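You operate a simulated robot arm through the tools that you are given. There is no shell and no other tool. Be economical: measure what you need, move in short steps, check, and stop when the job is done.

You run a simulated two-armed robot. Do the job below in one go: nothing can be reset, and whatever is moved stays where it is left.

Task
Pick up the carton labelled "filter" from the white bench with one hand, pass it to the other hand and put it on the brown-topped red bench. Set down upright: carton.

Only the result counts: the job must be done as asked and must still hold three seconds after the hand-in. Knocking over, shifting, dropping, spilling or breaking anything else fails it.

Robot
Two 7-joint arms with two-finger parallel grippers on one trunk, on a base that drives. Base frame: it is fixed to the floor where the robot stands at the start and does not move with it; the origin is under the middle of the robot, x ahead of it, y to its left, z up; the surface under the hand at the start is at about z = 760. Lengths are in mm, angles in rad, forces in N, time in s.
The left shoulder is at the start at [64, 182, 1137], the right one opposite. With the tool pointing down near the work surface each hand reaches from about 200 to 740 mm from the robot's upright axis, wherever it stands, measured 20 degrees to its own side. Places, roughly: brown-topped red bench [600, 1100, 800]. Payload 3.91 kg a hand.
The TCP of each hand is the grasp point between the finger pads, 30 mm short of the fingertips. In the tool frame z runs along the fingers and y along their closing line. Largest opening 110 mm; finger width 20, thickness 10; the body of the gripper, 48 by 112 mm, starts 55 mm behind the TCP.
Orientation is that of the tool frame in the base frame, as a unit quaternion [w, x, y, z]. With the fingers straight down and closing along the base's y, the tool's x points along the base's -x, its y along +y and its z along -z.

Tools
- The arms move only by the tool drive_tool. It takes "left_targets", "right_targets" or both (then of equal length, played together; a hand with none holds still); each is one flat list of numbers, 7 for each row, row after row: the shift along the tool's x, y, z in mm, then the turn, a rotation vector about the tool's x, y, z in rad, then the finger opening in mm, from 0 to 110. In form: [x, y, z, ax, ay, az, claw, x, y, z, ax, ay, az, claw, ...]. A call has 1 to 10 rows; each row shifts and turns the commanded pose from where the row before left it, along the tool's axes as they then stand. A row lasts 0.2 s, in which the tool goes at most 50 mm and 0.15 rad; a call with a longer step from one row to the next is refused whole, and so is a gripper value outside its range. Where a pose cannot be reached the arm comes as near as it can. A force on the tool above 40 N (or 10 N above the force at the start of the call, whichever is more), or a blocked arm, ends the call early, and 0.2 s more pass. The fingers move at their own pace (about 72 mm/s each) and stop on an object; they squeeze with about 36 N. The grip force told is the motor's: it shows also when the fingers shut on nothing. Time passes only in rows, and 0.2 s behind the last, so rows that do not move let the fingers close. The reply holds the time, the measured pose of the TCP, the force on the tool along the base axes, the opening and the grip force, in the units named above and with some noise, with the torque about the TCP (base axes, N m) and any sound that the robot's microphone picked up.
- Cameras (640 x 400 px; columns grow to the right, rows downward): "scene" is now at [195.6, -8.1, 1316.5]; the picture's right is [-0.09, -1.00, 0.00], its down [-0.67, 0.06, -0.74] and it looks along [0.74, -0.07, -0.67] (base axes); focal length 214 px, centre (320, 200). "left" rides on the left gripper at [72, -17, -103] in its tool frame; the picture's right is [0.23, 0.97, 0.00], its down [-0.76, 0.18, -0.62] and it looks along [-0.61, 0.14, 0.78] (tool axes); focal length 222 px, centre (320, 200). "right" rides on the right gripper at [72, 17, -103] in its tool frame; the picture's right is [-0.23, 0.97, 0.00], its down [-0.76, -0.18, -0.62] and it looks along [-0.61, -0.14, 0.78] (tool axes); focal length 222 px, centre (320, 200). There is no depth. A picture from a camera that has moved, and an enlarged one, comes with that camera's place and axes in the base frame and with its lens.
- get_image(camera): a new picture of that camera. No time passes.
- raise_lower(by): slides the trunk up (or, below 0, down) by that many mm; the arms and the scene camera ride with it, the base frame stays. It gives what a move gives, with no picture.
- steer(legs): drives the robot by 1 to 6 legs, each [ahead, left, turn to the left] in mm, mm and rad, along the robot's own axes; the way and the turn of a leg run together, so that a leg with both is an arc; at most 1500 mm and 3.142 rad a leg. The arms and the cameras ride along, it lands a little off, and it stops where it bumps. It gives what a move gives.
- pan_tilt(pan, tilt): turns the head with the scene camera to pan (to the left, within 1.396 rad either way) and tilt (down, from -0.506 to 1.204), counted from straight ahead of the robot. It gives what a move gives.
- enlarge(camera, box): a new picture of the part [left, top, right, bottom] of that camera's present view, enlarged. No time passes.
- job_done(): hands the job in; it is judged then, once.

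Go step by step. Nothing tells you exact positions but the pictures and the camera data: compare them with the known pose of the tool, close in by small moves and look again before you grip or let go. The budget is 120 turns and 100 pictures, counting those below and the enlarged ones. Unless the task says otherwise, let go and move clear before handing in, and close with one line.

The tools are called after ">>>" by a JSON object that holds its "name" and its "arguments". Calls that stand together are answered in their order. drive_tool: Moves the arms, as the interface text tells. Its arguments: {"type":"object","properties":{"left_targets":{"type":"array","items":{"type":"number"}},"right_targets":{"type":"array","items":{"type":"number"}}},"required":[]} The other tools are called the same way: raise_lower (by) slides the trunk up or down; steer (legs) drives the base; pan_tilt (pan, tilt) turns the head that bears the scene camera; get_image (camera) takes a picture; enlarge (camera, box) takes an enlarged picture of a part of a camera's view; job_done () hands the job in.

At the start:

```text
time: 0.0
left_eef_pos: [454.8, 207.5, 1121.9]
left_tool_rot: [0.0, 0.0, 1.0, -0.001]
left_ft_force: [-1.1, 0.4, -0.8]
left_wrist_torque: [-0.02, 0.02, 0.0]
left_width: 109.9
left_finger_force: 0.0
right_eef_pos: [405.4, -149.3, 1178.7]
right_tool_rot: [0.0, 0.001, 1.0, 0.0]
right_ft_force: [0.7, 0.0, -0.2]
right_wrist_torque: [0.01, 0.02, -0.02]
right_width: 110.1
right_finger_force: 0.0
trunk travel left (down, up): [-400.0, 114.0]
robot x, y, heading: [-0.3, 2.0, 0.005]
head pan, tilt: [-0.093, 0.735]
```

scene: 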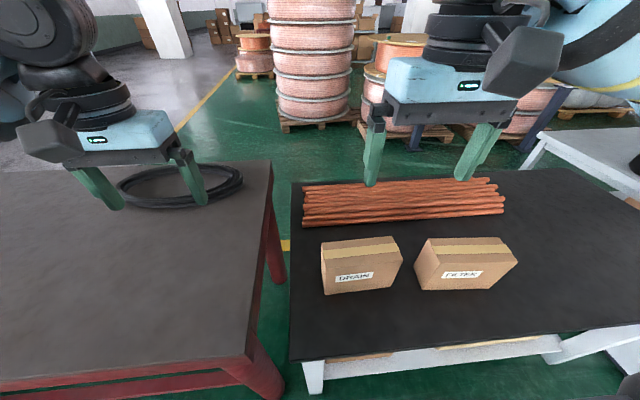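
right: 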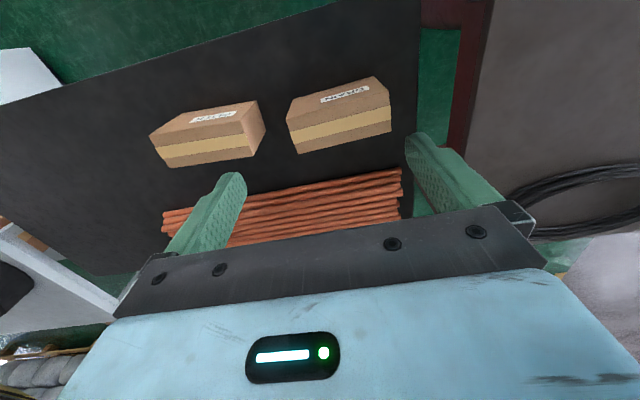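
left: 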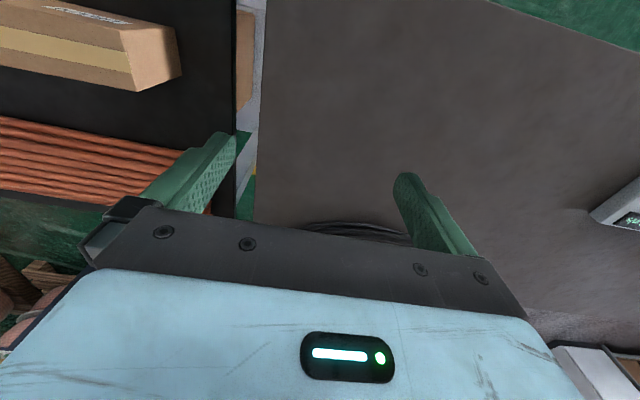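

The filter carton is the right one, roughly at (470, -420) on the black-topped white bench. I'll look left to find the red bench, and zoom in on the cartons.

>>> {"name": "enlarge", "arguments": {"camera": "scene", "box": [290, 160, 550, 320]}}

>>> {"name": "pan_tilt", "arguments": {"pan": 0.9, "tilt": 0.6}}

>>> {"name": "get_image", "arguments": {"camera": "scene"}}

```text
2.46 times, centred on (420, 240) of scene
camera zoom: at [195.6, -8.1, 1316.5], right [-0.09, -1.0, 0.0], down [-0.67, 0.06, -0.74], along [0.74, -0.07, -0.67], focal length 528 px, centre (74, 102)
```

zoom: 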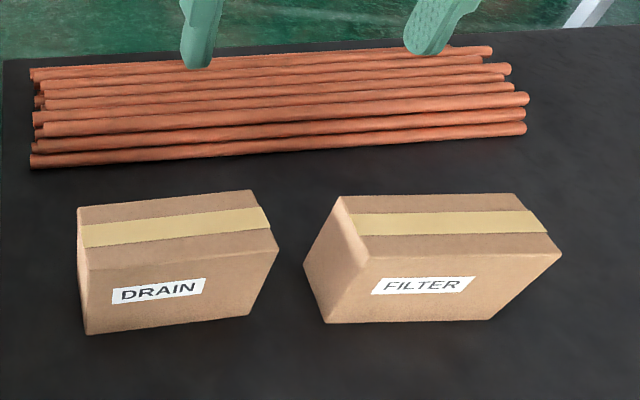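

```text
time: 1.3
left_eef_pos: [454.3, 207.1, 1123.2]
left_tool_rot: [-0.001, 0.0, 1.0, -0.001]
left_ft_force: [0.3, -0.1, 0.7]
left_wrist_torque: [0.03, -0.02, 0.01]
left_width: 110.1
left_finger_force: 0.0
right_eef_pos: [404.8, -148.5, 1179.7]
right_tool_rot: [0.0, -0.001, 1.0, 0.0]
right_ft_force: [-0.5, 0.8, 0.5]
right_wrist_torque: [0.03, -0.02, 0.01]
right_width: 110.2
right_finger_force: 0.0
trunk travel left (down, up): [-400.0, 114.0]
robot x, y, heading: [-1.7, 0.2, -0.003]
head pan, tilt: [0.901, 0.6]
```

```text
95 pictures are left
camera scene: at [167.4, 68.8, 1328.1], right [0.78, -0.62, 0.0], down [-0.35, -0.44, -0.83], along [0.51, 0.65, -0.56], focal length 214 px, centre (320, 200)
```

scene: 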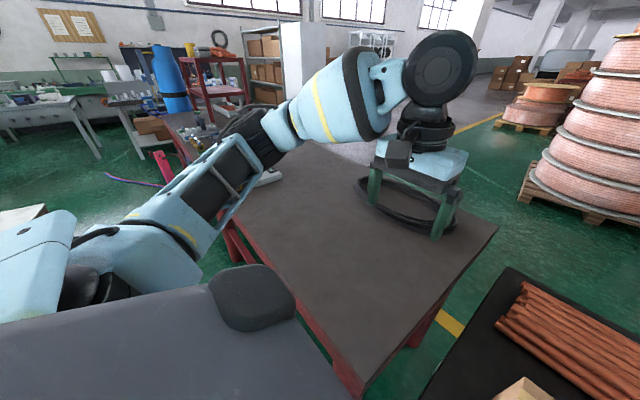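

The red bench begins at about y=125 with its near edge around x=315, so no driving should be needed. The filter carton is about 176 x 70 x 128 mm, centred near (461, -394). I'll bring the right hand above its right part, then turn it so it closes along x.

>>> {"name": "drive_tool", "arguments": {"right_targets": [-7, -35.5, 12, 0, 0, 0, 110, -7, -35.5, 12, 0, 0, 0, 110, -7, -35.5, 12, 0, 0, 0, 110, -7, -35.5, 12, 0, 0, 0, 110, -7, -35.5, 12, 0, 0, 0, 110, -7, -35.5, 12, 0, 0, 0, 110, -7, -35.5, 12, 0, 0, 0, 110, -7, -35.5, 12, 0, 0, 0, 110]}}

>>> {"name": "drive_tool", "arguments": {"right_targets": [0, 0, 0, 0, 0, -0.15, 110, 0, 0, 0, 0, 0, -0.15, 110, 0, 0, 0, 0, 0, -0.15, 110, 0, 0, 0, 0, 0, -0.15, 110, 0, 0, 0, 0, 0, -0.15, 110, 0, 0, 0, 0, 0, -0.15, 110, 0, 0, 0, 0, 0, -0.15, 110, 0, 0, 0, 0, 0, -0.15, 110, 0, 0, 0, 0, 0, -0.15, 110, 0, 0, 0, 0, 0, -0.15, 110]}}

>>> {"name": "pan_tilt", "arguments": {"pan": -0.5, "tilt": 0.85}}

>>> {"name": "get_image", "arguments": {"camera": "scene"}}

>>> {"name": "get_image", "arguments": {"camera": "right"}}

```text
time: 3.1
left_eef_pos: [454.0, 207.4, 1123.4]
left_tool_rot: [-0.001, 0.0, 1.0, -0.001]
left_ft_force: [0.2, 0.5, -0.4]
left_wrist_torque: [0.02, -0.02, 0.02]
left_width: 110.0
left_finger_force: 0.0
right_eef_pos: [462.0, -434.8, 1083.2]
right_tool_rot: [0.0, 0.0, 1.0, 0.001]
right_ft_force: [0.6, -0.7, 0.1]
right_wrist_torque: [0.02, 0.0, 0.02]
right_width: 109.8
right_finger_force: 0.2
trunk travel left (down, up): [-400.0, 114.0]
robot x, y, heading: [0.5, 3.2, -0.002]
head pan, tilt: [0.901, 0.6]
```

```text
time: 5.3
left_eef_pos: [452.9, 206.8, 1122.3]
left_tool_rot: [-0.001, 0.0, 1.0, -0.001]
left_ft_force: [1.2, 1.1, -0.2]
left_wrist_torque: [0.0, -0.03, -0.01]
left_width: 109.9
left_finger_force: 0.0
right_eef_pos: [313.2, -211.2, 1088.8]
right_tool_rot: [0.0, -0.682, 0.731, 0.0]
right_ft_force: [-0.1, -0.2, 0.1]
right_wrist_torque: [0.01, -0.01, -0.03]
right_width: 110.2
right_finger_force: 0.1
right hand out of reach, approached as far as the arm can: row 3, 4, 5, 6, 7, 8, 9, 10
trunk travel left (down, up): [-400.0, 114.0]
robot x, y, heading: [1.3, 2.0, 0.001]
head pan, tilt: [0.901, 0.6]
```

```text
time: 6.8
left_eef_pos: [453.4, 207.7, 1122.9]
left_tool_rot: [-0.001, 0.0, 1.0, -0.001]
left_ft_force: [-0.3, 0.4, 0.1]
left_wrist_torque: [-0.01, 0.0, 0.0]
left_width: 109.9
left_finger_force: 0.1
right_eef_pos: [313.7, -212.5, 1088.5]
right_tool_rot: [0.0, -0.68, 0.733, 0.0]
right_ft_force: [-0.5, 0.5, -0.8]
right_wrist_torque: [-0.02, 0.01, 0.0]
right_width: 110.0
right_finger_force: 0.0
trunk travel left (down, up): [-400.0, 114.0]
robot x, y, heading: [-0.0, 2.2, -0.005]
head pan, tilt: [-0.499, 0.85]
```

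```text
94 pictures are left
camera scene: at [181.1, -37.8, 1307.2], right [-0.48, -0.88, 0.0], down [-0.66, 0.36, -0.66], along [0.58, -0.32, -0.75], focal length 214 px, centre (320, 200)
```

scene: 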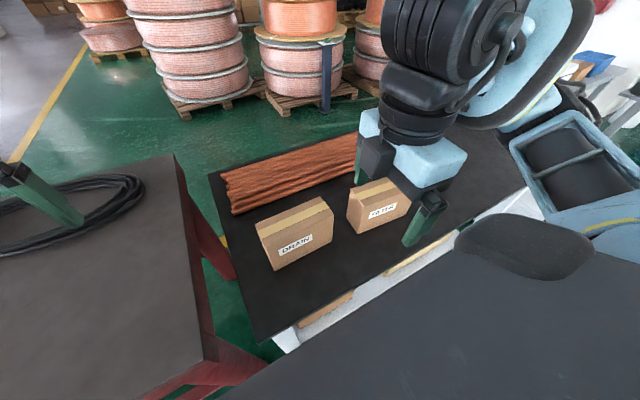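

```text
93 pictures are left
camera right: at [291.6, -283.2, 1191.9], right [-0.95, 0.3, 0.0], down [0.23, 0.75, 0.62], along [0.19, 0.59, -0.78], focal length 222 px, centre (320, 200)
```

right: 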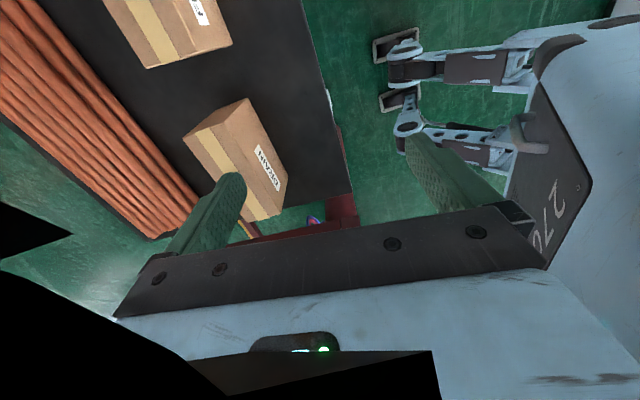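

That turn pulled the right arm out of place because the pose was out of reach. I'll undo it and try turning the other way.

>>> {"name": "drive_tool", "arguments": {"right_targets": [0, 0, 0, 0, 0, 0.15, 110, 0, 0, 0, 0, 0, 0.15, 110, 0, 0, 0, 0, 0, 0.15, 110, 0, 0, 0, 0, 0, 0.15, 110, 0, 0, 0, 0, 0, 0.15, 110, 0, 0, 0, 0, 0, 0.15, 110, 0, 0, 0, 0, 0, 0.15, 110, 0, 0, 0, 0, 0, 0.15, 110, 0, 0, 0, 0, 0, 0.15, 110, 0, 0, 0, 0, 0, 0.15, 110]}}

>>> {"name": "drive_tool", "arguments": {"right_targets": [0, 0, 0, 0, 0, 0.15, 110, 0, 0, 0, 0, 0, 0.15, 110, 0, 0, 0, 0, 0, 0.15, 110, 0, 0, 0, 0, 0, 0.15, 110]}}

```text
time: 9.0
left_eef_pos: [453.9, 207.3, 1122.8]
left_tool_rot: [-0.001, 0.0, 1.0, -0.002]
left_ft_force: [-0.3, -1.1, -0.5]
left_wrist_torque: [0.0, -0.01, 0.02]
left_width: 110.1
left_finger_force: 0.0
right_eef_pos: [314.5, -212.4, 1087.8]
right_tool_rot: [-0.001, 0.002, 1.0, 0.0]
right_ft_force: [-1.0, 0.0, 0.2]
right_wrist_torque: [-0.02, 0.01, 0.0]
right_width: 110.1
right_finger_force: 0.1
trunk travel left (down, up): [-400.0, 114.0]
robot x, y, heading: [-1.4, -0.3, 0.003]
head pan, tilt: [-0.499, 0.85]
```

```text
time: 10.0
left_eef_pos: [452.7, 207.1, 1122.4]
left_tool_rot: [0.0, 0.001, 1.0, -0.001]
left_ft_force: [0.3, -0.1, 0.3]
left_wrist_torque: [-0.05, -0.02, -0.02]
left_width: 110.0
left_finger_force: 0.1
right_eef_pos: [313.0, -212.1, 1088.2]
right_tool_rot: [-0.001, 0.297, 0.955, 0.0]
right_ft_force: [0.3, -0.2, -0.2]
right_wrist_torque: [0.0, 0.01, -0.03]
right_width: 109.8
right_finger_force: 0.1
trunk travel left (down, up): [-400.0, 114.0]
robot x, y, heading: [-1.5, 1.0, 0.001]
head pan, tilt: [-0.499, 0.85]
```

>>> {"name": "drive_tool", "arguments": {"right_targets": [0, 0, 0, 0, 0, 0.149, 110, 0, 0, 0, 0, 0, 0.149, 110, 0, 0, 0, 0, 0, 0.149, 110, 0, 0, 0, 0, 0, 0.149, 110, 0, 0, 0, 0, 0, 0.149, 110, 0, 0, 0, 0, 0, 0.149, 110, 0, 0, 0, 0, 0, 0.149, 110]}}

```text
time: 11.6
left_eef_pos: [453.3, 206.3, 1123.2]
left_tool_rot: [0.0, 0.0, 1.0, -0.001]
left_ft_force: [0.5, 0.5, 0.2]
left_wrist_torque: [-0.01, 0.03, 0.03]
left_width: 109.9
left_finger_force: 0.0
right_eef_pos: [312.8, -211.8, 1087.9]
right_tool_rot: [0.0, 0.733, 0.681, -0.001]
right_ft_force: [0.0, -0.2, 0.3]
right_wrist_torque: [0.01, 0.0, -0.04]
right_width: 109.8
right_finger_force: 0.1
trunk travel left (down, up): [-400.0, 114.0]
robot x, y, heading: [2.5, -0.2, 0.002]
head pan, tilt: [-0.499, 0.85]
```

The right hand only turns fully outward (camera away from the left hand) close in, and that orientation suits a two-hand handover best. I'll turn back and test how far out it can reach like that.

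>>> {"name": "drive_tool", "arguments": {"right_targets": [0, 0, 0, 0, 0, -0.15, 110, 0, 0, 0, 0, 0, -0.15, 110, 0, 0, 0, 0, 0, -0.15, 110, 0, 0, 0, 0, 0, -0.15, 110, 0, 0, 0, 0, 0, -0.15, 110, 0, 0, 0, 0, 0, -0.15, 110, 0, 0, 0, 0, 0, -0.15, 110, 0, 0, 0, 0, 0, -0.15, 110, 0, 0, 0, 0, 0, -0.15, 110, 0, 0, 0, 0, 0, -0.15, 110]}}

>>> {"name": "drive_tool", "arguments": {"right_targets": [0, 0, 0, 0, 0, -0.15, 110, 0, 0, 0, 0, 0, -0.15, 110, 0, 0, 0, 0, 0, -0.15, 110, 0, 0, 0, 0, 0, -0.15, 110, 0, 0, 0, 0, 0, -0.15, 110, 0, 0, 0, 0, 0, -0.15, 110, 0, 0, 0, 0, 0, -0.15, 110, 0, 0, 0, 0, 0, -0.15, 110, 0, 0, 0, 0, 0, -0.15, 110, 0, 0, 0, 0, 0, -0.15, 110]}}

>>> {"name": "drive_tool", "arguments": {"right_targets": [0, 0, 0, 0, 0, -0.143, 110, 0, -25, 0, 0, 0, 0, 110, 0, -25, 0, 0, 0, 0, 110, 0, -25, 0, 0, 0, 0, 110, 0, -25, 0, 0, 0, 0, 110, 0, -25, 0, 0, 0, 0, 110, 0, -25, 0, 0, 0, 0, 110]}}

```text
time: 13.8
left_eef_pos: [453.9, 207.7, 1124.0]
left_tool_rot: [-0.001, 0.0, 1.0, 0.0]
left_ft_force: [0.1, -0.8, 0.0]
left_wrist_torque: [-0.01, -0.01, 0.0]
left_width: 109.9
left_finger_force: 0.0
right_eef_pos: [313.9, -211.6, 1088.2]
right_tool_rot: [0.0, 0.07, 0.998, 0.0]
right_ft_force: [-0.5, 0.2, 1.1]
right_wrist_torque: [0.01, -0.01, 0.02]
right_width: 110.0
right_finger_force: 0.0
trunk travel left (down, up): [-400.0, 114.0]
robot x, y, heading: [-0.5, 0.2, -0.001]
head pan, tilt: [-0.499, 0.85]
```

```text
time: 16.0
left_eef_pos: [453.1, 206.7, 1121.8]
left_tool_rot: [-0.001, 0.001, 1.0, -0.001]
left_ft_force: [-0.5, -0.1, -0.4]
left_wrist_torque: [0.06, -0.01, 0.01]
left_width: 110.0
left_finger_force: 0.0
right_eef_pos: [313.1, -210.6, 1088.7]
right_tool_rot: [0.0, -0.629, 0.778, 0.001]
right_ft_force: [0.5, 0.3, -0.3]
right_wrist_torque: [0.0, -0.02, -0.01]
right_width: 110.1
right_finger_force: 0.2
trunk travel left (down, up): [-400.0, 114.0]
robot x, y, heading: [-3.3, 0.0, -0.0]
head pan, tilt: [-0.499, 0.85]
```

```text
time: 17.6
left_eef_pos: [453.8, 208.5, 1122.4]
left_tool_rot: [0.0, 0.0, 1.0, -0.001]
left_ft_force: [0.8, -0.2, -0.5]
left_wrist_torque: [0.01, -0.01, 0.0]
left_width: 109.9
left_finger_force: 0.0
right_eef_pos: [363.7, -147.7, 1087.8]
right_tool_rot: [0.0, -0.68, 0.733, 0.0]
right_ft_force: [0.3, 0.2, 0.7]
right_wrist_torque: [0.0, -0.01, -0.02]
right_width: 110.0
right_finger_force: 0.1
right hand out of reach, approached as far as the arm can: row 2, 3, 4, 5, 6, 7
trunk travel left (down, up): [-400.0, 114.0]
robot x, y, heading: [-0.4, 1.4, -0.005]
head pan, tilt: [-0.499, 0.85]
```

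In that orientation the hand only reaches carton depth near the robot's midline, so I'd need to drive sideways to the right. I'll check the space there.

>>> {"name": "pan_tilt", "arguments": {"pan": -1.2, "tilt": 0.8}}

>>> {"name": "get_image", "arguments": {"camera": "scene"}}

```text
time: 18.7
left_eef_pos: [454.5, 206.7, 1122.7]
left_tool_rot: [-0.001, -0.001, 1.0, -0.001]
left_ft_force: [-0.2, 1.2, -0.9]
left_wrist_torque: [-0.01, 0.0, -0.04]
left_width: 109.8
left_finger_force: 0.0
right_eef_pos: [363.9, -147.7, 1088.2]
right_tool_rot: [0.0, -0.68, 0.733, 0.0]
right_ft_force: [0.1, 0.3, -1.1]
right_wrist_torque: [-0.02, 0.01, 0.03]
right_width: 110.0
right_finger_force: 0.1
trunk travel left (down, up): [-400.0, 114.0]
robot x, y, heading: [-3.2, 1.2, -0.0]
head pan, tilt: [-1.201, 0.799]
```

```text
92 pictures are left
camera scene: at [141.7, -75.6, 1311.2], right [-0.93, -0.36, 0.0], down [-0.26, 0.67, -0.7], along [0.25, -0.65, -0.72], focal length 214 px, centre (320, 200)
```

scene: 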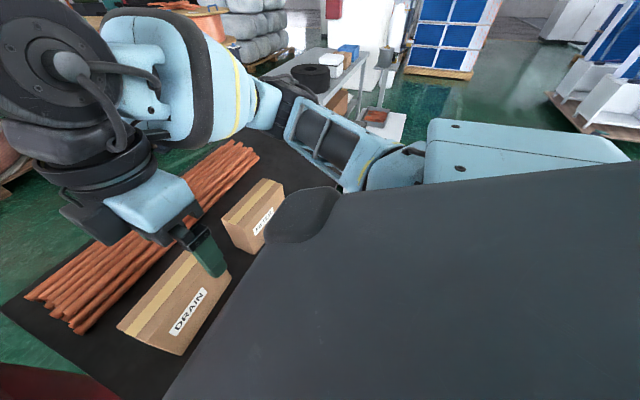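

The right side looks clear. I'll slide the base 420 mm to the right, parallel to the bench.

>>> {"name": "steer", "arguments": {"legs": [[0, -420, 0]]}}

>>> {"name": "pan_tilt", "arguments": {"pan": 0.1, "tilt": 0.95}}

>>> {"name": "drive_tool", "arguments": {"right_targets": [-4, -20, 0, 0, 0, 0, 110, -10, -20, 0, 0, 0, 0, 110, -20, -20, 0, 0, 0, 0, 110, -30, -20, 0, 0, 0, 0, 110, -30, -20, 0, 0, 0, 0, 110]}}

>>> {"name": "get_image", "arguments": {"camera": "scene"}}

>>> {"name": "get_image", "arguments": {"camera": "right"}}

```text
time: 22.9
left_eef_pos: [452.8, -213.9, 1122.3]
left_tool_rot: [0.0, 0.0, 1.0, -0.001]
left_ft_force: [0.9, 0.8, 0.4]
left_wrist_torque: [0.02, 0.02, 0.0]
left_width: 110.0
left_finger_force: 0.1
right_eef_pos: [363.7, -569.4, 1088.0]
right_tool_rot: [0.001, -0.681, 0.733, -0.001]
right_ft_force: [-0.6, -0.2, 0.0]
right_wrist_torque: [0.01, 0.0, 0.02]
right_width: 110.1
right_finger_force: 0.0
trunk travel left (down, up): [-400.0, 114.0]
robot x, y, heading: [1.9, -425.0, 0.003]
head pan, tilt: [-1.201, 0.799]
```

```text
time: 24.4
left_eef_pos: [453.7, -215.1, 1122.8]
left_tool_rot: [-0.001, -0.001, 1.0, -0.001]
left_ft_force: [-0.2, 0.2, -0.5]
left_wrist_torque: [-0.03, -0.01, -0.04]
left_width: 109.9
left_finger_force: 0.2
right_eef_pos: [363.7, -569.1, 1086.7]
right_tool_rot: [0.0, -0.68, 0.733, 0.0]
right_ft_force: [0.5, 0.0, 0.3]
right_wrist_torque: [0.01, 0.02, 0.01]
right_width: 109.9
right_finger_force: 0.2
trunk travel left (down, up): [-400.0, 114.0]
robot x, y, heading: [2.4, -423.9, 0.001]
head pan, tilt: [0.099, 0.949]
```

```text
time: 25.6
left_eef_pos: [453.9, -213.3, 1123.7]
left_tool_rot: [-0.002, 0.0, 1.0, 0.0]
left_ft_force: [-0.5, -0.5, 0.6]
left_wrist_torque: [0.0, 0.0, -0.01]
left_width: 110.1
left_finger_force: 0.0
right_eef_pos: [404.6, -470.4, 1091.3]
right_tool_rot: [0.002, -0.679, 0.734, -0.001]
right_ft_force: [-0.7, -0.2, 0.0]
right_wrist_torque: [0.0, -0.03, 0.0]
right_width: 110.1
right_finger_force: 0.0
right hand out of reach, approached as far as the arm can: row 1, 2, 3, 4, 5
trunk travel left (down, up): [-400.0, 114.0]
robot x, y, heading: [0.5, -420.5, -0.002]
head pan, tilt: [0.099, 0.949]
```

```text
91 pictures are left
camera scene: at [184.7, -414.7, 1299.7], right [0.1, -0.99, 0.0], down [-0.81, -0.08, -0.58], along [0.58, 0.06, -0.81], focal length 214 px, centre (320, 200)
```

scene: 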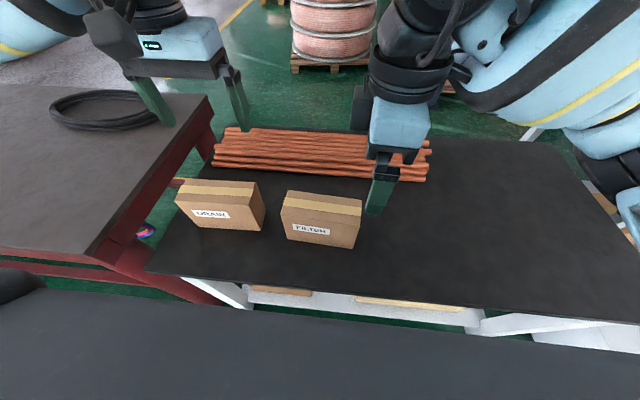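

```text
90 pictures are left
camera right: at [381.5, -542.7, 1194.8], right [-0.95, 0.3, 0.0], down [0.24, 0.75, 0.62], along [0.19, 0.59, -0.78], focal length 222 px, centre (320, 200)
```

right: 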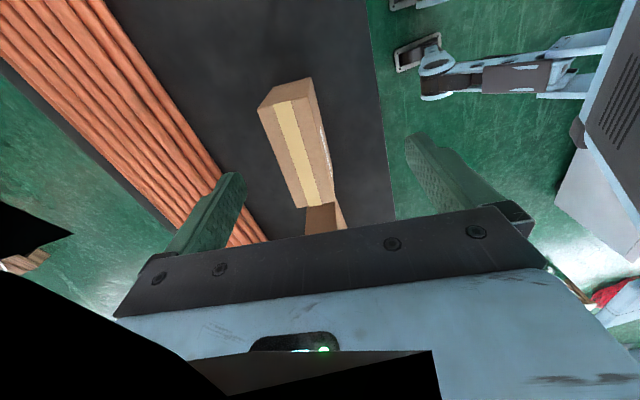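

The hand reaches x=405 here. I'll lower it, staying above the carton, and test whether it reaches further out at working height.

>>> {"name": "drive_tool", "arguments": {"right_targets": [0, 0, 45, 0, 0, 0, 110, 0, 0, 45, 0, 0, 0, 110, 0, 0, 40, 0, 0, 0, 110, 0, -20, 0, 0, 0, 0, 110, 0, -20, 0, 0, 0, 0, 110, 0, -20, 0, 0, 0, 0, 110]}}

```text
time: 27.0
left_eef_pos: [453.7, -212.6, 1122.6]
left_tool_rot: [-0.001, 0.0, 1.0, -0.001]
left_ft_force: [0.4, -0.1, 0.3]
left_wrist_torque: [0.03, 0.03, -0.01]
left_width: 110.0
left_finger_force: 0.0
right_eef_pos: [399.4, -477.8, 1027.6]
right_tool_rot: [0.0, -0.678, 0.735, 0.0]
right_ft_force: [0.2, 0.0, 0.7]
right_wrist_torque: [0.01, 0.01, -0.04]
right_width: 110.1
right_finger_force: 0.1
right hand out of reach, approached as far as the arm can: row 1, 2, 3, 4, 5, 6
trunk travel left (down, up): [-400.0, 114.0]
robot x, y, heading: [-4.8, -422.6, -0.004]
head pan, tilt: [0.099, 0.949]
```

That orientation stays too short, so I'll change the plan. The right hand will grip the carton's right end with a tilted (about 60°) side grasp, leaving the top free for the left hand. First I turn the right hand back through zero to the easy direction.

>>> {"name": "drive_tool", "arguments": {"right_targets": [0, 0, -10, 0, 0, 0.15, 110, 0, 0, -10, 0, 0, 0.15, 110, 0, 0, -10, 0, 0, 0.15, 110, 0, 0, 0, 0, 0, 0.15, 110, 0, 0, 0, 0, 0, 0.15, 110, 0, 0, 0, 0, 0, 0.15, 110, 0, 0, 0, 0, 0, 0.15, 110, 0, 0, 0, 0, 0, 0.15, 110, 0, 0, 0, 0, 0, 0.15, 110, 0, 0, 0, 0, 0, 0.15, 110]}}

>>> {"name": "drive_tool", "arguments": {"right_targets": [0, 0, 0, 0, 0, 0.15, 110, 0, 0, 0, 0, 0, 0.15, 110, 0, 0, 0, 0, 0, 0.15, 110, 0, 0, 0, 0, 0, 0.15, 110, 0, 0, 0, 0, 0, 0.15, 110, 0, 0, 0, 0, 0, 0.15, 110, 0, 0, 0, 0, 0, 0.15, 110, 0, 0, 0, 0, 0, 0.15, 110, 0, 0, 0, 0, 0, 0.15, 110, 0, 0, 0, 0, 0, 0.15, 110]}}

>>> {"name": "get_image", "arguments": {"camera": "scene"}}

```text
time: 29.2
left_eef_pos: [453.9, -212.7, 1123.3]
left_tool_rot: [-0.001, 0.0, 1.0, -0.001]
left_ft_force: [-0.6, -0.1, 0.2]
left_wrist_torque: [0.02, -0.02, -0.04]
left_width: 109.9
left_finger_force: 0.0
right_eef_pos: [399.9, -477.2, 1057.4]
right_tool_rot: [0.001, 0.003, 1.0, 0.0]
right_ft_force: [-0.4, -0.3, 0.3]
right_wrist_torque: [-0.01, -0.02, -0.02]
right_width: 110.3
right_finger_force: 0.1
trunk travel left (down, up): [-400.0, 114.0]
robot x, y, heading: [0.4, -421.8, -0.003]
head pan, tilt: [0.099, 0.949]
```

```text
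time: 31.4
left_eef_pos: [453.5, -212.8, 1122.6]
left_tool_rot: [0.0, 0.0, 1.0, 0.0]
left_ft_force: [0.3, 0.1, 0.4]
left_wrist_torque: [-0.01, 0.04, 0.01]
left_width: 109.8
left_finger_force: 0.0
right_eef_pos: [399.4, -477.8, 1057.0]
right_tool_rot: [0.0, 0.683, 0.73, 0.001]
right_ft_force: [0.0, -0.2, 0.0]
right_wrist_torque: [0.04, -0.05, 0.0]
right_width: 110.3
right_finger_force: 0.1
trunk travel left (down, up): [-400.0, 114.0]
robot x, y, heading: [0.8, -421.4, 0.003]
head pan, tilt: [0.099, 0.949]
```

```text
89 pictures are left
camera scene: at [184.9, -414.6, 1299.7], right [0.1, -0.99, 0.0], down [-0.81, -0.08, -0.58], along [0.58, 0.06, -0.81], focal length 214 px, centre (320, 200)
```

scene: 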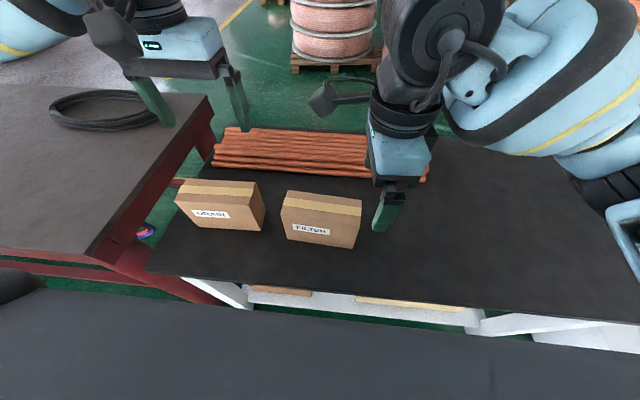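

>>> {"name": "enlarge", "arguments": {"camera": "scene", "box": [260, 170, 400, 260]}}

>>> {"name": "get_image", "arguments": {"camera": "right"}}

```text
4.44 times, centred on (330, 215) of scene
camera zoom: at [184.9, -414.6, 1299.7], right [0.1, -0.99, 0.0], down [-0.81, -0.08, -0.58], along [0.58, 0.06, -0.81], focal length 953 px, centre (276, 133)
```

zoom: 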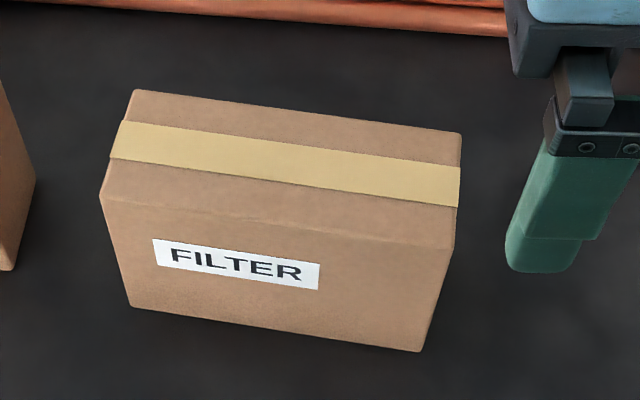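

```text
87 pictures are left
camera right: at [411.7, -404.7, 1160.9], right [0.99, -0.16, 0.0], down [-0.13, -0.77, 0.62], along [-0.1, -0.61, -0.78], focal length 222 px, centre (320, 200)
```

right: 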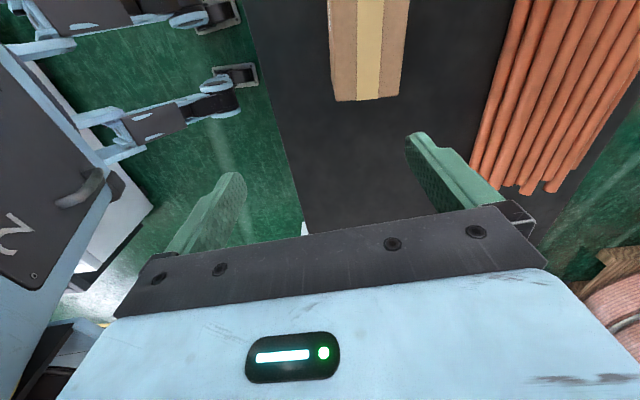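

Using z=760 the carton measures about 179 x 70 x 126 mm, centred at (459, -392) with yaw -0.07. I'll align the right hand off its right end and tilt the fingers toward +y.

>>> {"name": "drive_tool", "arguments": {"right_targets": [0, 0, 0, 0, 0, 0.136, 110, -17.8, 13.4, 29.8, 0, 0, 0, 110, -17.8, 13.4, 29.8, 0, 0, 0, 110, -17.8, 13.4, 29.8, 0, 0, 0, 110, -17.8, 13.4, 29.8, 0, 0, 0, 110, 0, 0, 0, 0, 0.15, 0, 110, 0, 0, 0, 0, 0.15, 0, 110, 0, 0, 0, 0, 0.15, 0, 110]}}

>>> {"name": "drive_tool", "arguments": {"right_targets": [0, 0, 0, 0, 0.15, 0, 110, 0, 0, 0, 0, 0.15, 0, 110, 0, 0, 0, 0, 0.15, 0, 110, 0, 0, 0, 0, 0.15, 0, 110]}}

>>> {"name": "get_image", "arguments": {"camera": "scene"}}

>>> {"name": "get_image", "arguments": {"camera": "right"}}

```text
time: 33.2
left_eef_pos: [453.0, -213.9, 1122.5]
left_tool_rot: [0.0, 0.0, 1.0, -0.001]
left_ft_force: [0.7, -0.9, -0.8]
left_wrist_torque: [0.05, -0.02, -0.01]
left_width: 109.8
left_finger_force: 0.1
right_eef_pos: [447.8, -552.7, 938.1]
right_tool_rot: [-0.152, 0.712, 0.665, 0.165]
right_ft_force: [0.0, 0.3, 0.0]
right_wrist_torque: [0.02, 0.02, -0.03]
right_width: 110.0
right_finger_force: 0.1
trunk travel left (down, up): [-400.0, 114.0]
robot x, y, heading: [4.3, -418.7, 0.002]
head pan, tilt: [0.099, 0.949]
```

```text
time: 34.2
left_eef_pos: [453.9, -213.2, 1122.3]
left_tool_rot: [-0.001, 0.0, 1.0, -0.001]
left_ft_force: [-0.4, -0.1, 0.7]
left_wrist_torque: [0.01, 0.0, 0.02]
left_width: 110.3
left_finger_force: 0.0
right_eef_pos: [448.1, -553.5, 937.4]
right_tool_rot: [-0.342, 0.632, 0.59, 0.368]
right_ft_force: [0.3, -0.7, -0.2]
right_wrist_torque: [0.01, -0.02, 0.02]
right_width: 110.0
right_finger_force: 0.1
trunk travel left (down, up): [-400.0, 114.0]
robot x, y, heading: [3.9, -423.1, 0.003]
head pan, tilt: [0.099, 0.949]
```

```text
86 pictures are left
camera scene: at [184.8, -414.8, 1299.7], right [0.1, -0.99, 0.0], down [-0.81, -0.08, -0.58], along [0.58, 0.06, -0.81], focal length 214 px, centre (320, 200)
```

scene: 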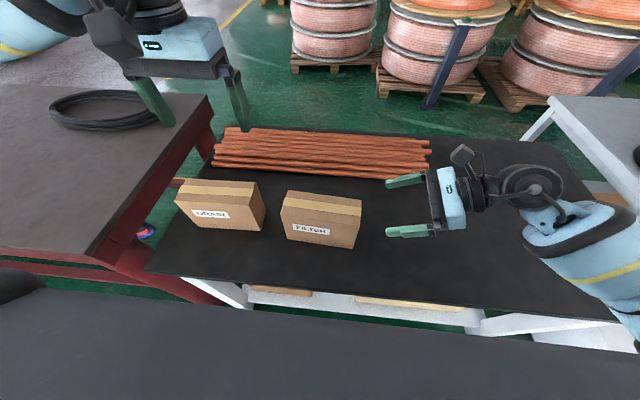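

```text
85 pictures are left
camera right: at [461.3, -607.9, 1052.9], right [0.96, -0.18, -0.2], down [-0.24, -0.9, -0.35], along [-0.11, 0.39, -0.92], focal length 222 px, centre (320, 200)
```

right: 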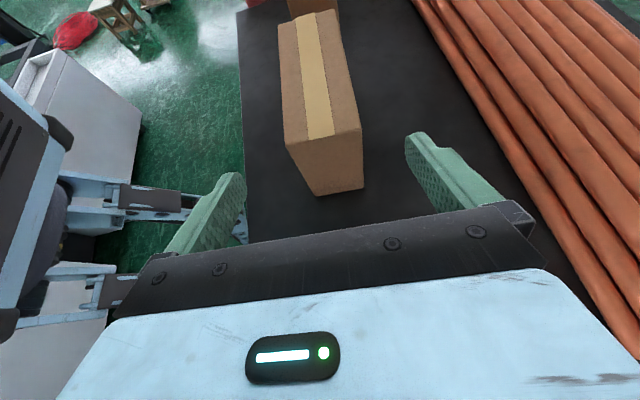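

The tilted pose is reachable. I'll lower 40 mm and approach halfway, then check.

>>> {"name": "drive_tool", "arguments": {"right_targets": [-17.3, 0, 10, 0, 0, 0, 110, -17.3, 0, 10, 0, 0, 0, 110, 0, 0, 30, 0, 0, 0, 110, 0, 0, 30, 0, 0, 0, 110]}}

>>> {"name": "get_image", "arguments": {"camera": "right"}}

>>> {"name": "enlarge", "arguments": {"camera": "scene", "box": [260, 150, 500, 300]}}

```text
time: 35.2
left_eef_pos: [454.2, -212.6, 1122.7]
left_tool_rot: [-0.001, 0.0, 1.0, -0.001]
left_ft_force: [0.0, 0.0, 0.2]
left_wrist_torque: [-0.02, -0.04, -0.02]
left_width: 109.8
left_finger_force: 0.0
right_eef_pos: [452.1, -501.4, 868.2]
right_tool_rot: [-0.34, 0.633, 0.59, 0.367]
right_ft_force: [-0.4, 0.1, 0.0]
right_wrist_torque: [-0.01, -0.02, 0.01]
right_width: 110.1
right_finger_force: 0.0
trunk travel left (down, up): [-400.0, 114.0]
robot x, y, heading: [-0.8, -419.4, -0.0]
head pan, tilt: [0.099, 0.949]
```

```text
84 pictures are left
camera right: at [465.4, -555.4, 983.0], right [0.96, -0.18, -0.2], down [-0.24, -0.91, -0.35], along [-0.11, 0.38, -0.92], focal length 222 px, centre (320, 200)
```

right: 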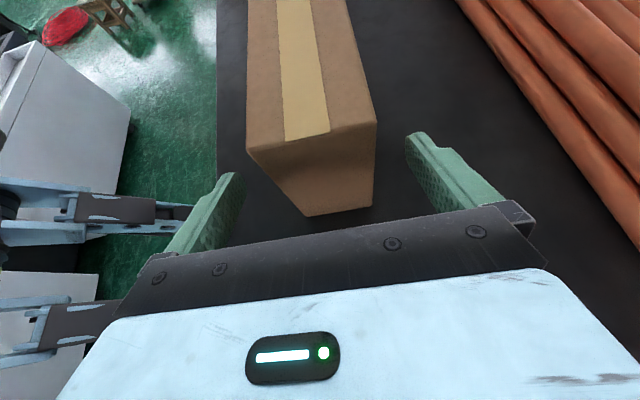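

```text
2.67 times, centred on (380, 225) of scene
camera zoom: at [185.1, -414.3, 1299.7], right [0.1, -0.99, 0.0], down [-0.81, -0.08, -0.58], along [0.58, 0.06, -0.81], focal length 572 px, centre (160, 133)
```

zoom: 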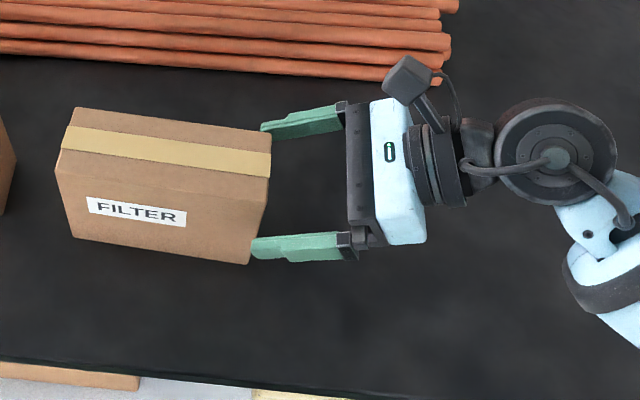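

The fingers straddle the carton end nicely. I'll advance 60 mm more and look.

>>> {"name": "drive_tool", "arguments": {"right_targets": [0, 0, 15, 0, 0, 0, 110, 0, 0, 15, 0, 0, 0, 110, 0, 0, 15, 0, 0, 0, 110, 0, 0, 15, 0, 0, 0, 110]}}

>>> {"name": "get_image", "arguments": {"camera": "right"}}

>>> {"name": "enlarge", "arguments": {"camera": "scene", "box": [260, 150, 500, 300]}}

```text
time: 36.2
left_eef_pos: [454.9, -213.5, 1122.6]
left_tool_rot: [-0.001, 0.0, 1.0, -0.001]
left_ft_force: [-0.8, -0.4, -0.9]
left_wrist_torque: [0.03, -0.01, 0.03]
left_width: 110.0
left_finger_force: 0.1
right_eef_pos: [454.6, -449.1, 837.5]
right_tool_rot: [-0.342, 0.632, 0.592, 0.365]
right_ft_force: [0.9, 0.0, 0.1]
right_wrist_torque: [0.02, 0.04, 0.04]
right_width: 110.0
right_finger_force: 0.2
trunk travel left (down, up): [-400.0, 114.0]
robot x, y, heading: [3.1, -419.9, -0.001]
head pan, tilt: [0.099, 0.949]
```

```text
82 pictures are left
camera right: at [468.4, -503.4, 952.7], right [0.96, -0.18, -0.2], down [-0.24, -0.91, -0.35], along [-0.12, 0.38, -0.92], focal length 222 px, centre (320, 200)
```

right: 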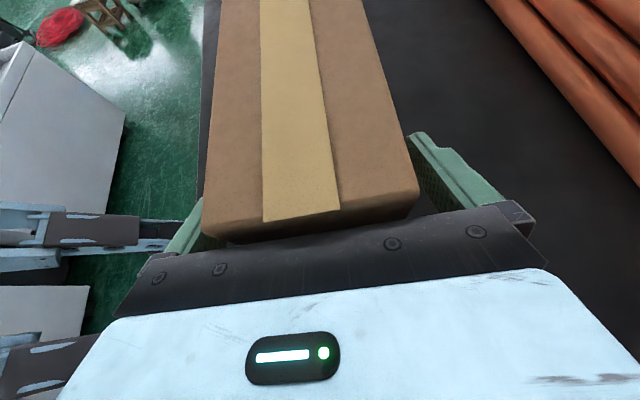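

```text
2.67 times, centred on (380, 225) of scene
camera zoom: at [185.0, -414.4, 1299.7], right [0.1, -0.99, 0.0], down [-0.81, -0.08, -0.58], along [0.58, 0.06, -0.81], focal length 572 px, centre (160, 133)
```

zoom: 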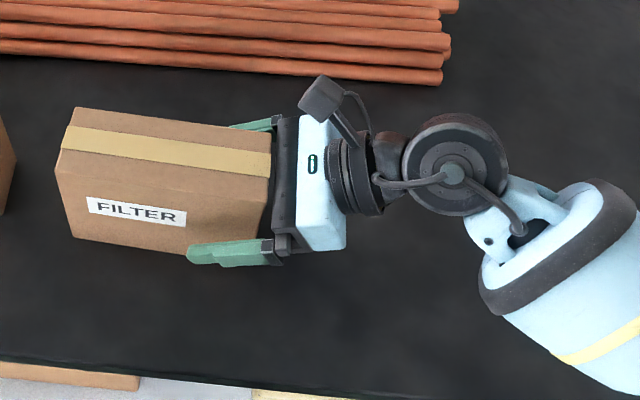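

Position is right and clear of the body. Closing.

>>> {"name": "drive_tool", "arguments": {"right_targets": [0, 0, 0, 0, 0, 0, 90, 0, 0, 0, 0, 0, 0, 80, 0, 0, 0, 0, 0, 0, 60, 0, 0, 0, 0, 0, 0, 40, 0, 0, 0, 0, 0, 0, 30]}}

```text
time: 37.4
left_eef_pos: [454.0, -212.7, 1123.3]
left_tool_rot: [-0.001, 0.0, 1.0, 0.0]
left_ft_force: [0.4, 0.2, -0.8]
left_wrist_torque: [-0.01, 0.0, -0.01]
left_width: 110.2
left_finger_force: 0.0
right_eef_pos: [455.8, -449.5, 838.1]
right_tool_rot: [-0.342, 0.632, 0.591, 0.366]
right_ft_force: [1.3, -0.3, 1.3]
right_wrist_torque: [0.14, -0.29, -0.16]
right_width: 71.8
right_finger_force: 36.4
trunk travel left (down, up): [-400.0, 114.0]
robot x, y, heading: [1.6, -421.1, -0.001]
head pan, tilt: [0.099, 0.949]
```

>>> {"name": "drive_tool", "arguments": {"right_targets": [8.67, 0, -4.98, 0, 0, 0, 0, 8.67, 0, -4.98, 0, 0, 0, 0, 8.67, 0, -4.98, 0, 0, 0, 0, 0, 0, 0, 0, 0, 0, 0]}}

>>> {"name": "enlarge", "arguments": {"camera": "scene", "box": [260, 150, 500, 300]}}

```text
time: 38.4
left_eef_pos: [454.2, -214.0, 1122.4]
left_tool_rot: [-0.001, 0.0, 1.0, -0.001]
left_ft_force: [-0.6, 0.1, 0.9]
left_wrist_torque: [-0.01, -0.03, 0.0]
left_width: 110.1
left_finger_force: 0.0
right_eef_pos: [455.5, -448.4, 868.2]
right_tool_rot: [-0.342, 0.632, 0.592, 0.365]
right_ft_force: [-0.2, 1.1, -5.3]
right_wrist_torque: [-0.28, 0.0, -0.01]
right_width: 71.7
right_finger_force: 36.4
trunk travel left (down, up): [-400.0, 114.0]
robot x, y, heading: [-0.8, -419.6, 0.0]
head pan, tilt: [0.099, 0.949]
```

```text
2.67 times, centred on (380, 225) of scene
camera zoom: at [185.2, -414.6, 1299.6], right [0.1, -0.99, 0.0], down [-0.81, -0.08, -0.58], along [0.58, 0.06, -0.81], focal length 572 px, centre (160, 133)
```

zoom: 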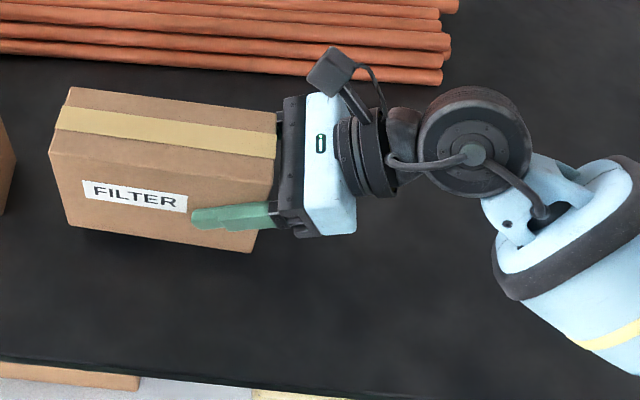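

Held firmly (5.3 N, no slip). I'll lift the carton well clear and turn the left hand to close along x.

>>> {"name": "drive_tool", "arguments": {"right_targets": [24.6, 0, -14.1, 0, 0, 0, 0, 24.6, 0, -14.1, 0, 0, 0, 0, 24.6, 0, -14.1, 0, 0, 0, 0, 24.6, 0, -14.1, 0, 0, 0, 0, 24.6, 0, -14.1, 0, 0, 0, 0]}}

>>> {"name": "drive_tool", "arguments": {"left_targets": [0, 0, -4, 0, 0, -0.15, 110, 0, 0, -4, 0, 0, -0.15, 110, 0, 0, -4, 0, 0, -0.15, 110, 0, 0, -4, 0, 0, -0.15, 110, 0, 0, -4, 0, 0, -0.15, 110, 0, 0, 0, 0, 0, -0.15, 110, 0, 0, 0, 0, 0, -0.15, 110, 0, 0, 0, 0, 0, -0.15, 110, 0, 0, 0, 0, 0, -0.15, 110, 0, 0, 0, 0, 0, -0.15, 110]}}

>>> {"name": "get_image", "arguments": {"camera": "scene"}}

>>> {"name": "get_image", "arguments": {"camera": "left"}}

```text
time: 39.6
left_eef_pos: [454.1, -214.4, 1121.7]
left_tool_rot: [-0.001, 0.0, 1.0, -0.001]
left_ft_force: [0.2, -1.0, 0.8]
left_wrist_torque: [-0.01, -0.01, -0.01]
left_width: 109.8
left_finger_force: 0.0
right_eef_pos: [455.0, -449.4, 1010.6]
right_tool_rot: [-0.343, 0.632, 0.591, 0.366]
right_ft_force: [0.1, -0.9, -4.8]
right_wrist_torque: [-0.26, 0.01, 0.0]
right_width: 72.1
right_finger_force: 35.6
trunk travel left (down, up): [-400.0, 114.0]
robot x, y, heading: [0.8, -421.1, 0.003]
head pan, tilt: [0.099, 0.949]
```

```text
time: 41.8
left_eef_pos: [454.4, -213.2, 1142.1]
left_tool_rot: [-0.001, -0.683, 0.731, 0.0]
left_ft_force: [0.9, 0.3, 0.9]
left_wrist_torque: [-0.02, -0.03, -0.01]
left_width: 109.9
left_finger_force: 0.0
right_eef_pos: [456.3, -450.6, 1009.3]
right_tool_rot: [-0.343, 0.632, 0.591, 0.366]
right_ft_force: [0.4, 0.4, -4.6]
right_wrist_torque: [-0.28, 0.02, -0.03]
right_width: 71.7
right_finger_force: 36.5
trunk travel left (down, up): [-400.0, 114.0]
robot x, y, heading: [2.8, -422.5, 0.002]
head pan, tilt: [0.099, 0.949]
```

```text
79 pictures are left
camera scene: at [185.2, -414.6, 1299.7], right [0.1, -0.99, 0.0], down [-0.81, -0.08, -0.58], along [0.58, 0.06, -0.81], focal length 214 px, centre (320, 200)
```

scene: 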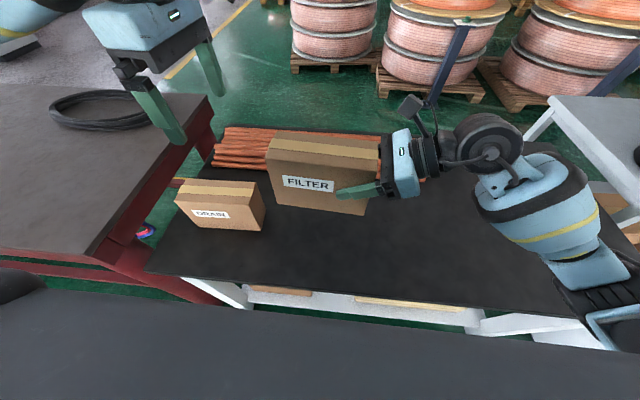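

```text
78 pictures are left
camera left: at [465.8, -285.2, 1245.5], right [-0.99, -0.16, 0.0], down [-0.12, 0.77, 0.62], along [-0.1, 0.61, -0.78], focal length 222 px, centre (320, 200)
```

left: 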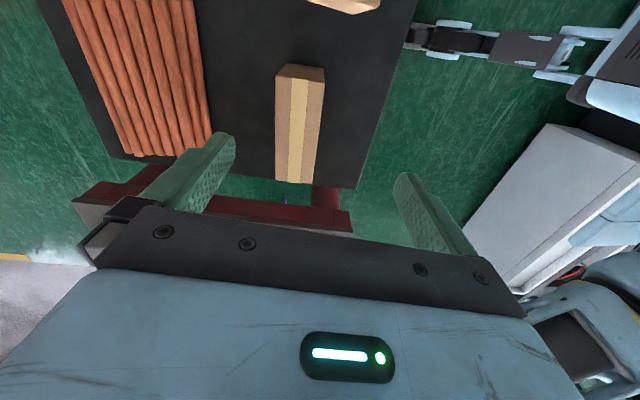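

The left yaw matches the carton. I'll slide it over the carton's left part, still above it, and look.

>>> {"name": "drive_tool", "arguments": {"left_targets": [36.5, -4.3, 0, 0, 0, 0, 110, 36.5, -4.4, 0, 0, 0, 0, 110, 36.6, -4.4, 0, 0, 0, 0, 110, 36.6, -4.3, 0, 0, 0, 0, 110]}}

>>> {"name": "get_image", "arguments": {"camera": "scene"}}

>>> {"name": "get_image", "arguments": {"camera": "left"}}

>>> {"name": "get_image", "arguments": {"camera": "right"}}

```text
time: 42.8
left_eef_pos: [459.6, -362.7, 1144.1]
left_tool_rot: [-0.002, -0.682, 0.731, 0.0]
left_ft_force: [-0.1, -0.9, 0.4]
left_wrist_torque: [-0.01, 0.01, -0.02]
left_width: 109.8
left_finger_force: 0.1
right_eef_pos: [455.5, -450.8, 1010.1]
right_tool_rot: [-0.343, 0.632, 0.591, 0.366]
right_ft_force: [-0.2, 0.0, -5.1]
right_wrist_torque: [-0.32, 0.0, -0.01]
right_width: 72.2
right_finger_force: 35.4
trunk travel left (down, up): [-400.0, 114.0]
robot x, y, heading: [-3.0, -420.4, 0.002]
head pan, tilt: [0.099, 0.949]
```

```text
77 pictures are left
camera scene: at [185.3, -415.8, 1299.6], right [0.1, -0.99, 0.0], down [-0.81, -0.08, -0.58], along [0.58, 0.06, -0.81], focal length 214 px, centre (320, 200)
```

scene: 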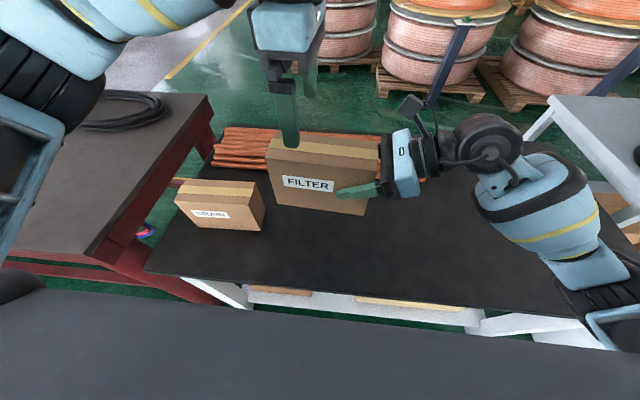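

```text
76 pictures are left
camera left: at [472.5, -434.2, 1247.2], right [-0.99, -0.16, 0.0], down [-0.12, 0.77, 0.62], along [-0.1, 0.61, -0.78], focal length 222 px, centre (320, 200)
```

left: 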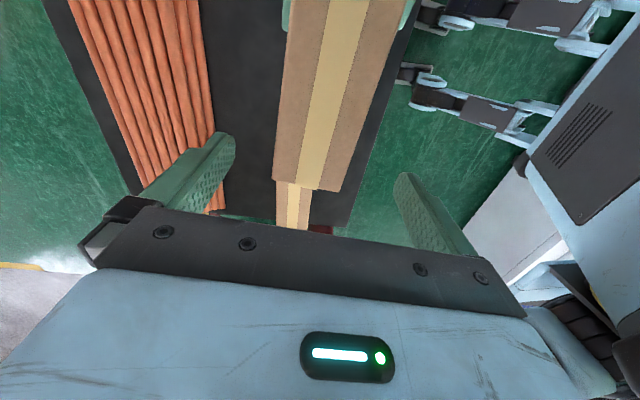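

```text
75 pictures are left
camera right: at [469.1, -505.1, 1124.3], right [0.96, -0.18, -0.2], down [-0.24, -0.91, -0.35], along [-0.12, 0.38, -0.92], focal length 222 px, centre (320, 200)
```

right: 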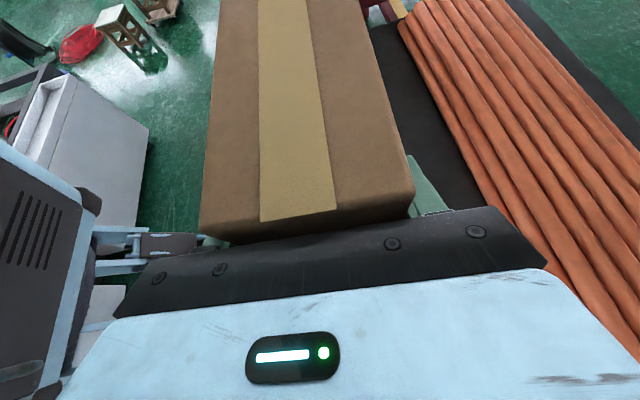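

Everything is consistent. Lowering the left hand over the carton, most of the way first.

>>> {"name": "drive_tool", "arguments": {"left_targets": [0, -2, 25, 0, 0, 0, 110, 0, 0, 25, 0, 0, 0, 110, 0, 0, 20, 0, 0, 0, 110]}}

>>> {"name": "get_image", "arguments": {"camera": "scene"}}

>>> {"name": "get_image", "arguments": {"camera": "left"}}

>>> {"name": "get_image", "arguments": {"camera": "right"}}

```text
time: 43.6
left_eef_pos: [462.4, -362.0, 1073.2]
left_tool_rot: [-0.001, -0.682, 0.732, 0.0]
left_ft_force: [0.7, 0.8, -0.6]
left_wrist_torque: [-0.03, -0.01, 0.0]
left_width: 110.2
left_finger_force: 0.0
right_eef_pos: [456.5, -449.3, 1009.1]
right_tool_rot: [-0.342, 0.633, 0.591, 0.366]
right_ft_force: [0.2, -0.3, -5.0]
right_wrist_torque: [-0.28, 0.04, -0.02]
right_width: 71.7
right_finger_force: 36.0
trunk travel left (down, up): [-400.0, 114.0]
robot x, y, heading: [-1.9, -422.4, 0.001]
head pan, tilt: [0.099, 0.949]
```

```text
74 pictures are left
camera scene: at [185.5, -414.5, 1299.6], right [0.1, -0.99, 0.0], down [-0.81, -0.08, -0.58], along [0.58, 0.06, -0.81], focal length 214 px, centre (320, 200)
```

scene: 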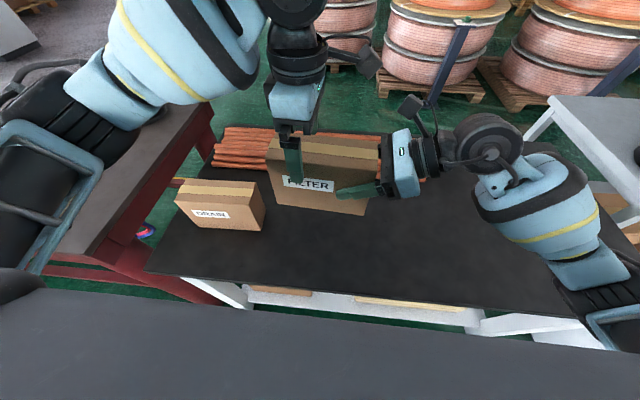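

```text
73 pictures are left
camera left: at [474.1, -433.0, 1175.9], right [-0.99, -0.16, 0.0], down [-0.12, 0.77, 0.62], along [-0.1, 0.61, -0.78], focal length 222 px, centre (320, 200)
```

left: 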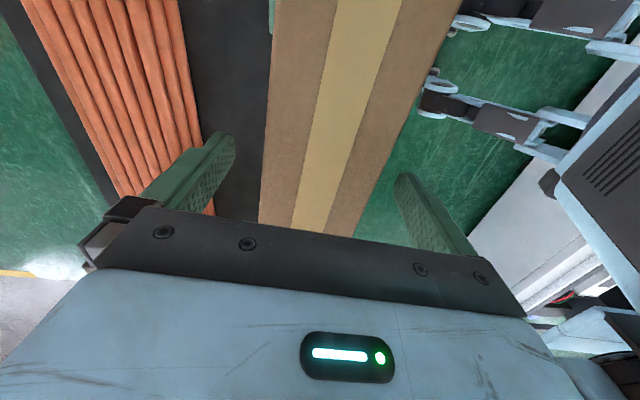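

```text
72 pictures are left
camera right: at [469.2, -503.9, 1124.4], right [0.96, -0.18, -0.2], down [-0.24, -0.91, -0.35], along [-0.12, 0.38, -0.92], focal length 222 px, centre (320, 200)
```

right: 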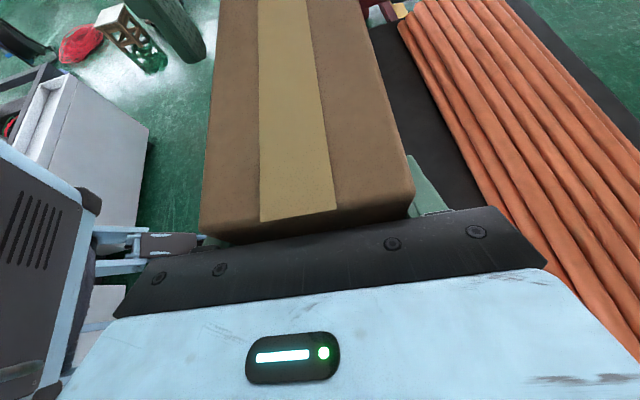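

Straddling the carton; cameras are clear. The last 38 mm down, then close.

>>> {"name": "drive_tool", "arguments": {"left_targets": [0, 0, 13, 0, 0, 0, 110, 0, 0, 13, 0, 0, 0, 110, 0, 0, 12, 0, 0, 0, 110]}}

>>> {"name": "get_image", "arguments": {"camera": "scene"}}

>>> {"name": "get_image", "arguments": {"camera": "right"}}

```text
time: 44.4
left_eef_pos: [462.4, -360.2, 1034.7]
left_tool_rot: [-0.001, -0.681, 0.732, 0.0]
left_ft_force: [-0.3, -0.8, 0.3]
left_wrist_torque: [-0.04, -0.01, -0.01]
left_width: 109.9
left_finger_force: 0.1
right_eef_pos: [455.9, -449.0, 1008.9]
right_tool_rot: [-0.342, 0.633, 0.591, 0.365]
right_ft_force: [0.4, 0.0, -4.2]
right_wrist_torque: [-0.29, 0.0, 0.02]
right_width: 72.0
right_finger_force: 36.4
trunk travel left (down, up): [-400.0, 114.0]
robot x, y, heading: [-0.3, -418.5, -0.002]
head pan, tilt: [0.099, 0.949]
```

```text
71 pictures are left
camera scene: at [185.3, -414.5, 1299.6], right [0.1, -0.99, 0.0], down [-0.81, -0.08, -0.58], along [0.58, 0.06, -0.81], focal length 214 px, centre (320, 200)
```

scene: 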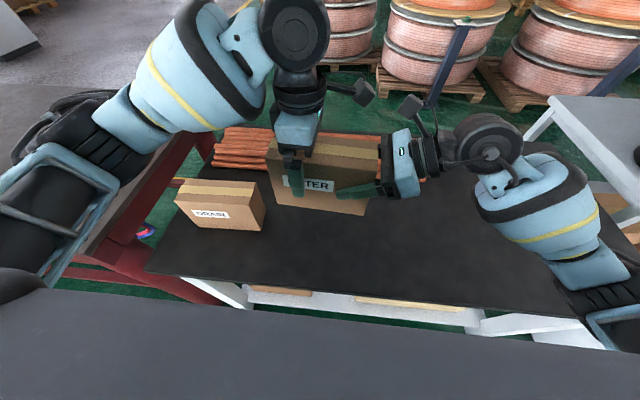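

```text
70 pictures are left
camera right: at [469.0, -503.9, 1124.4], right [0.96, -0.18, -0.2], down [-0.24, -0.91, -0.35], along [-0.12, 0.38, -0.92], focal length 222 px, centre (320, 200)
```

right: 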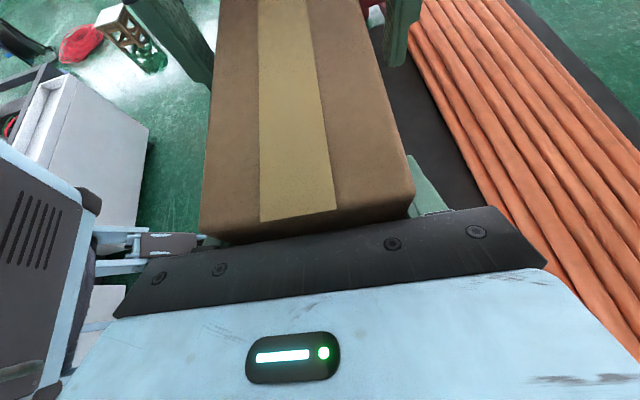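

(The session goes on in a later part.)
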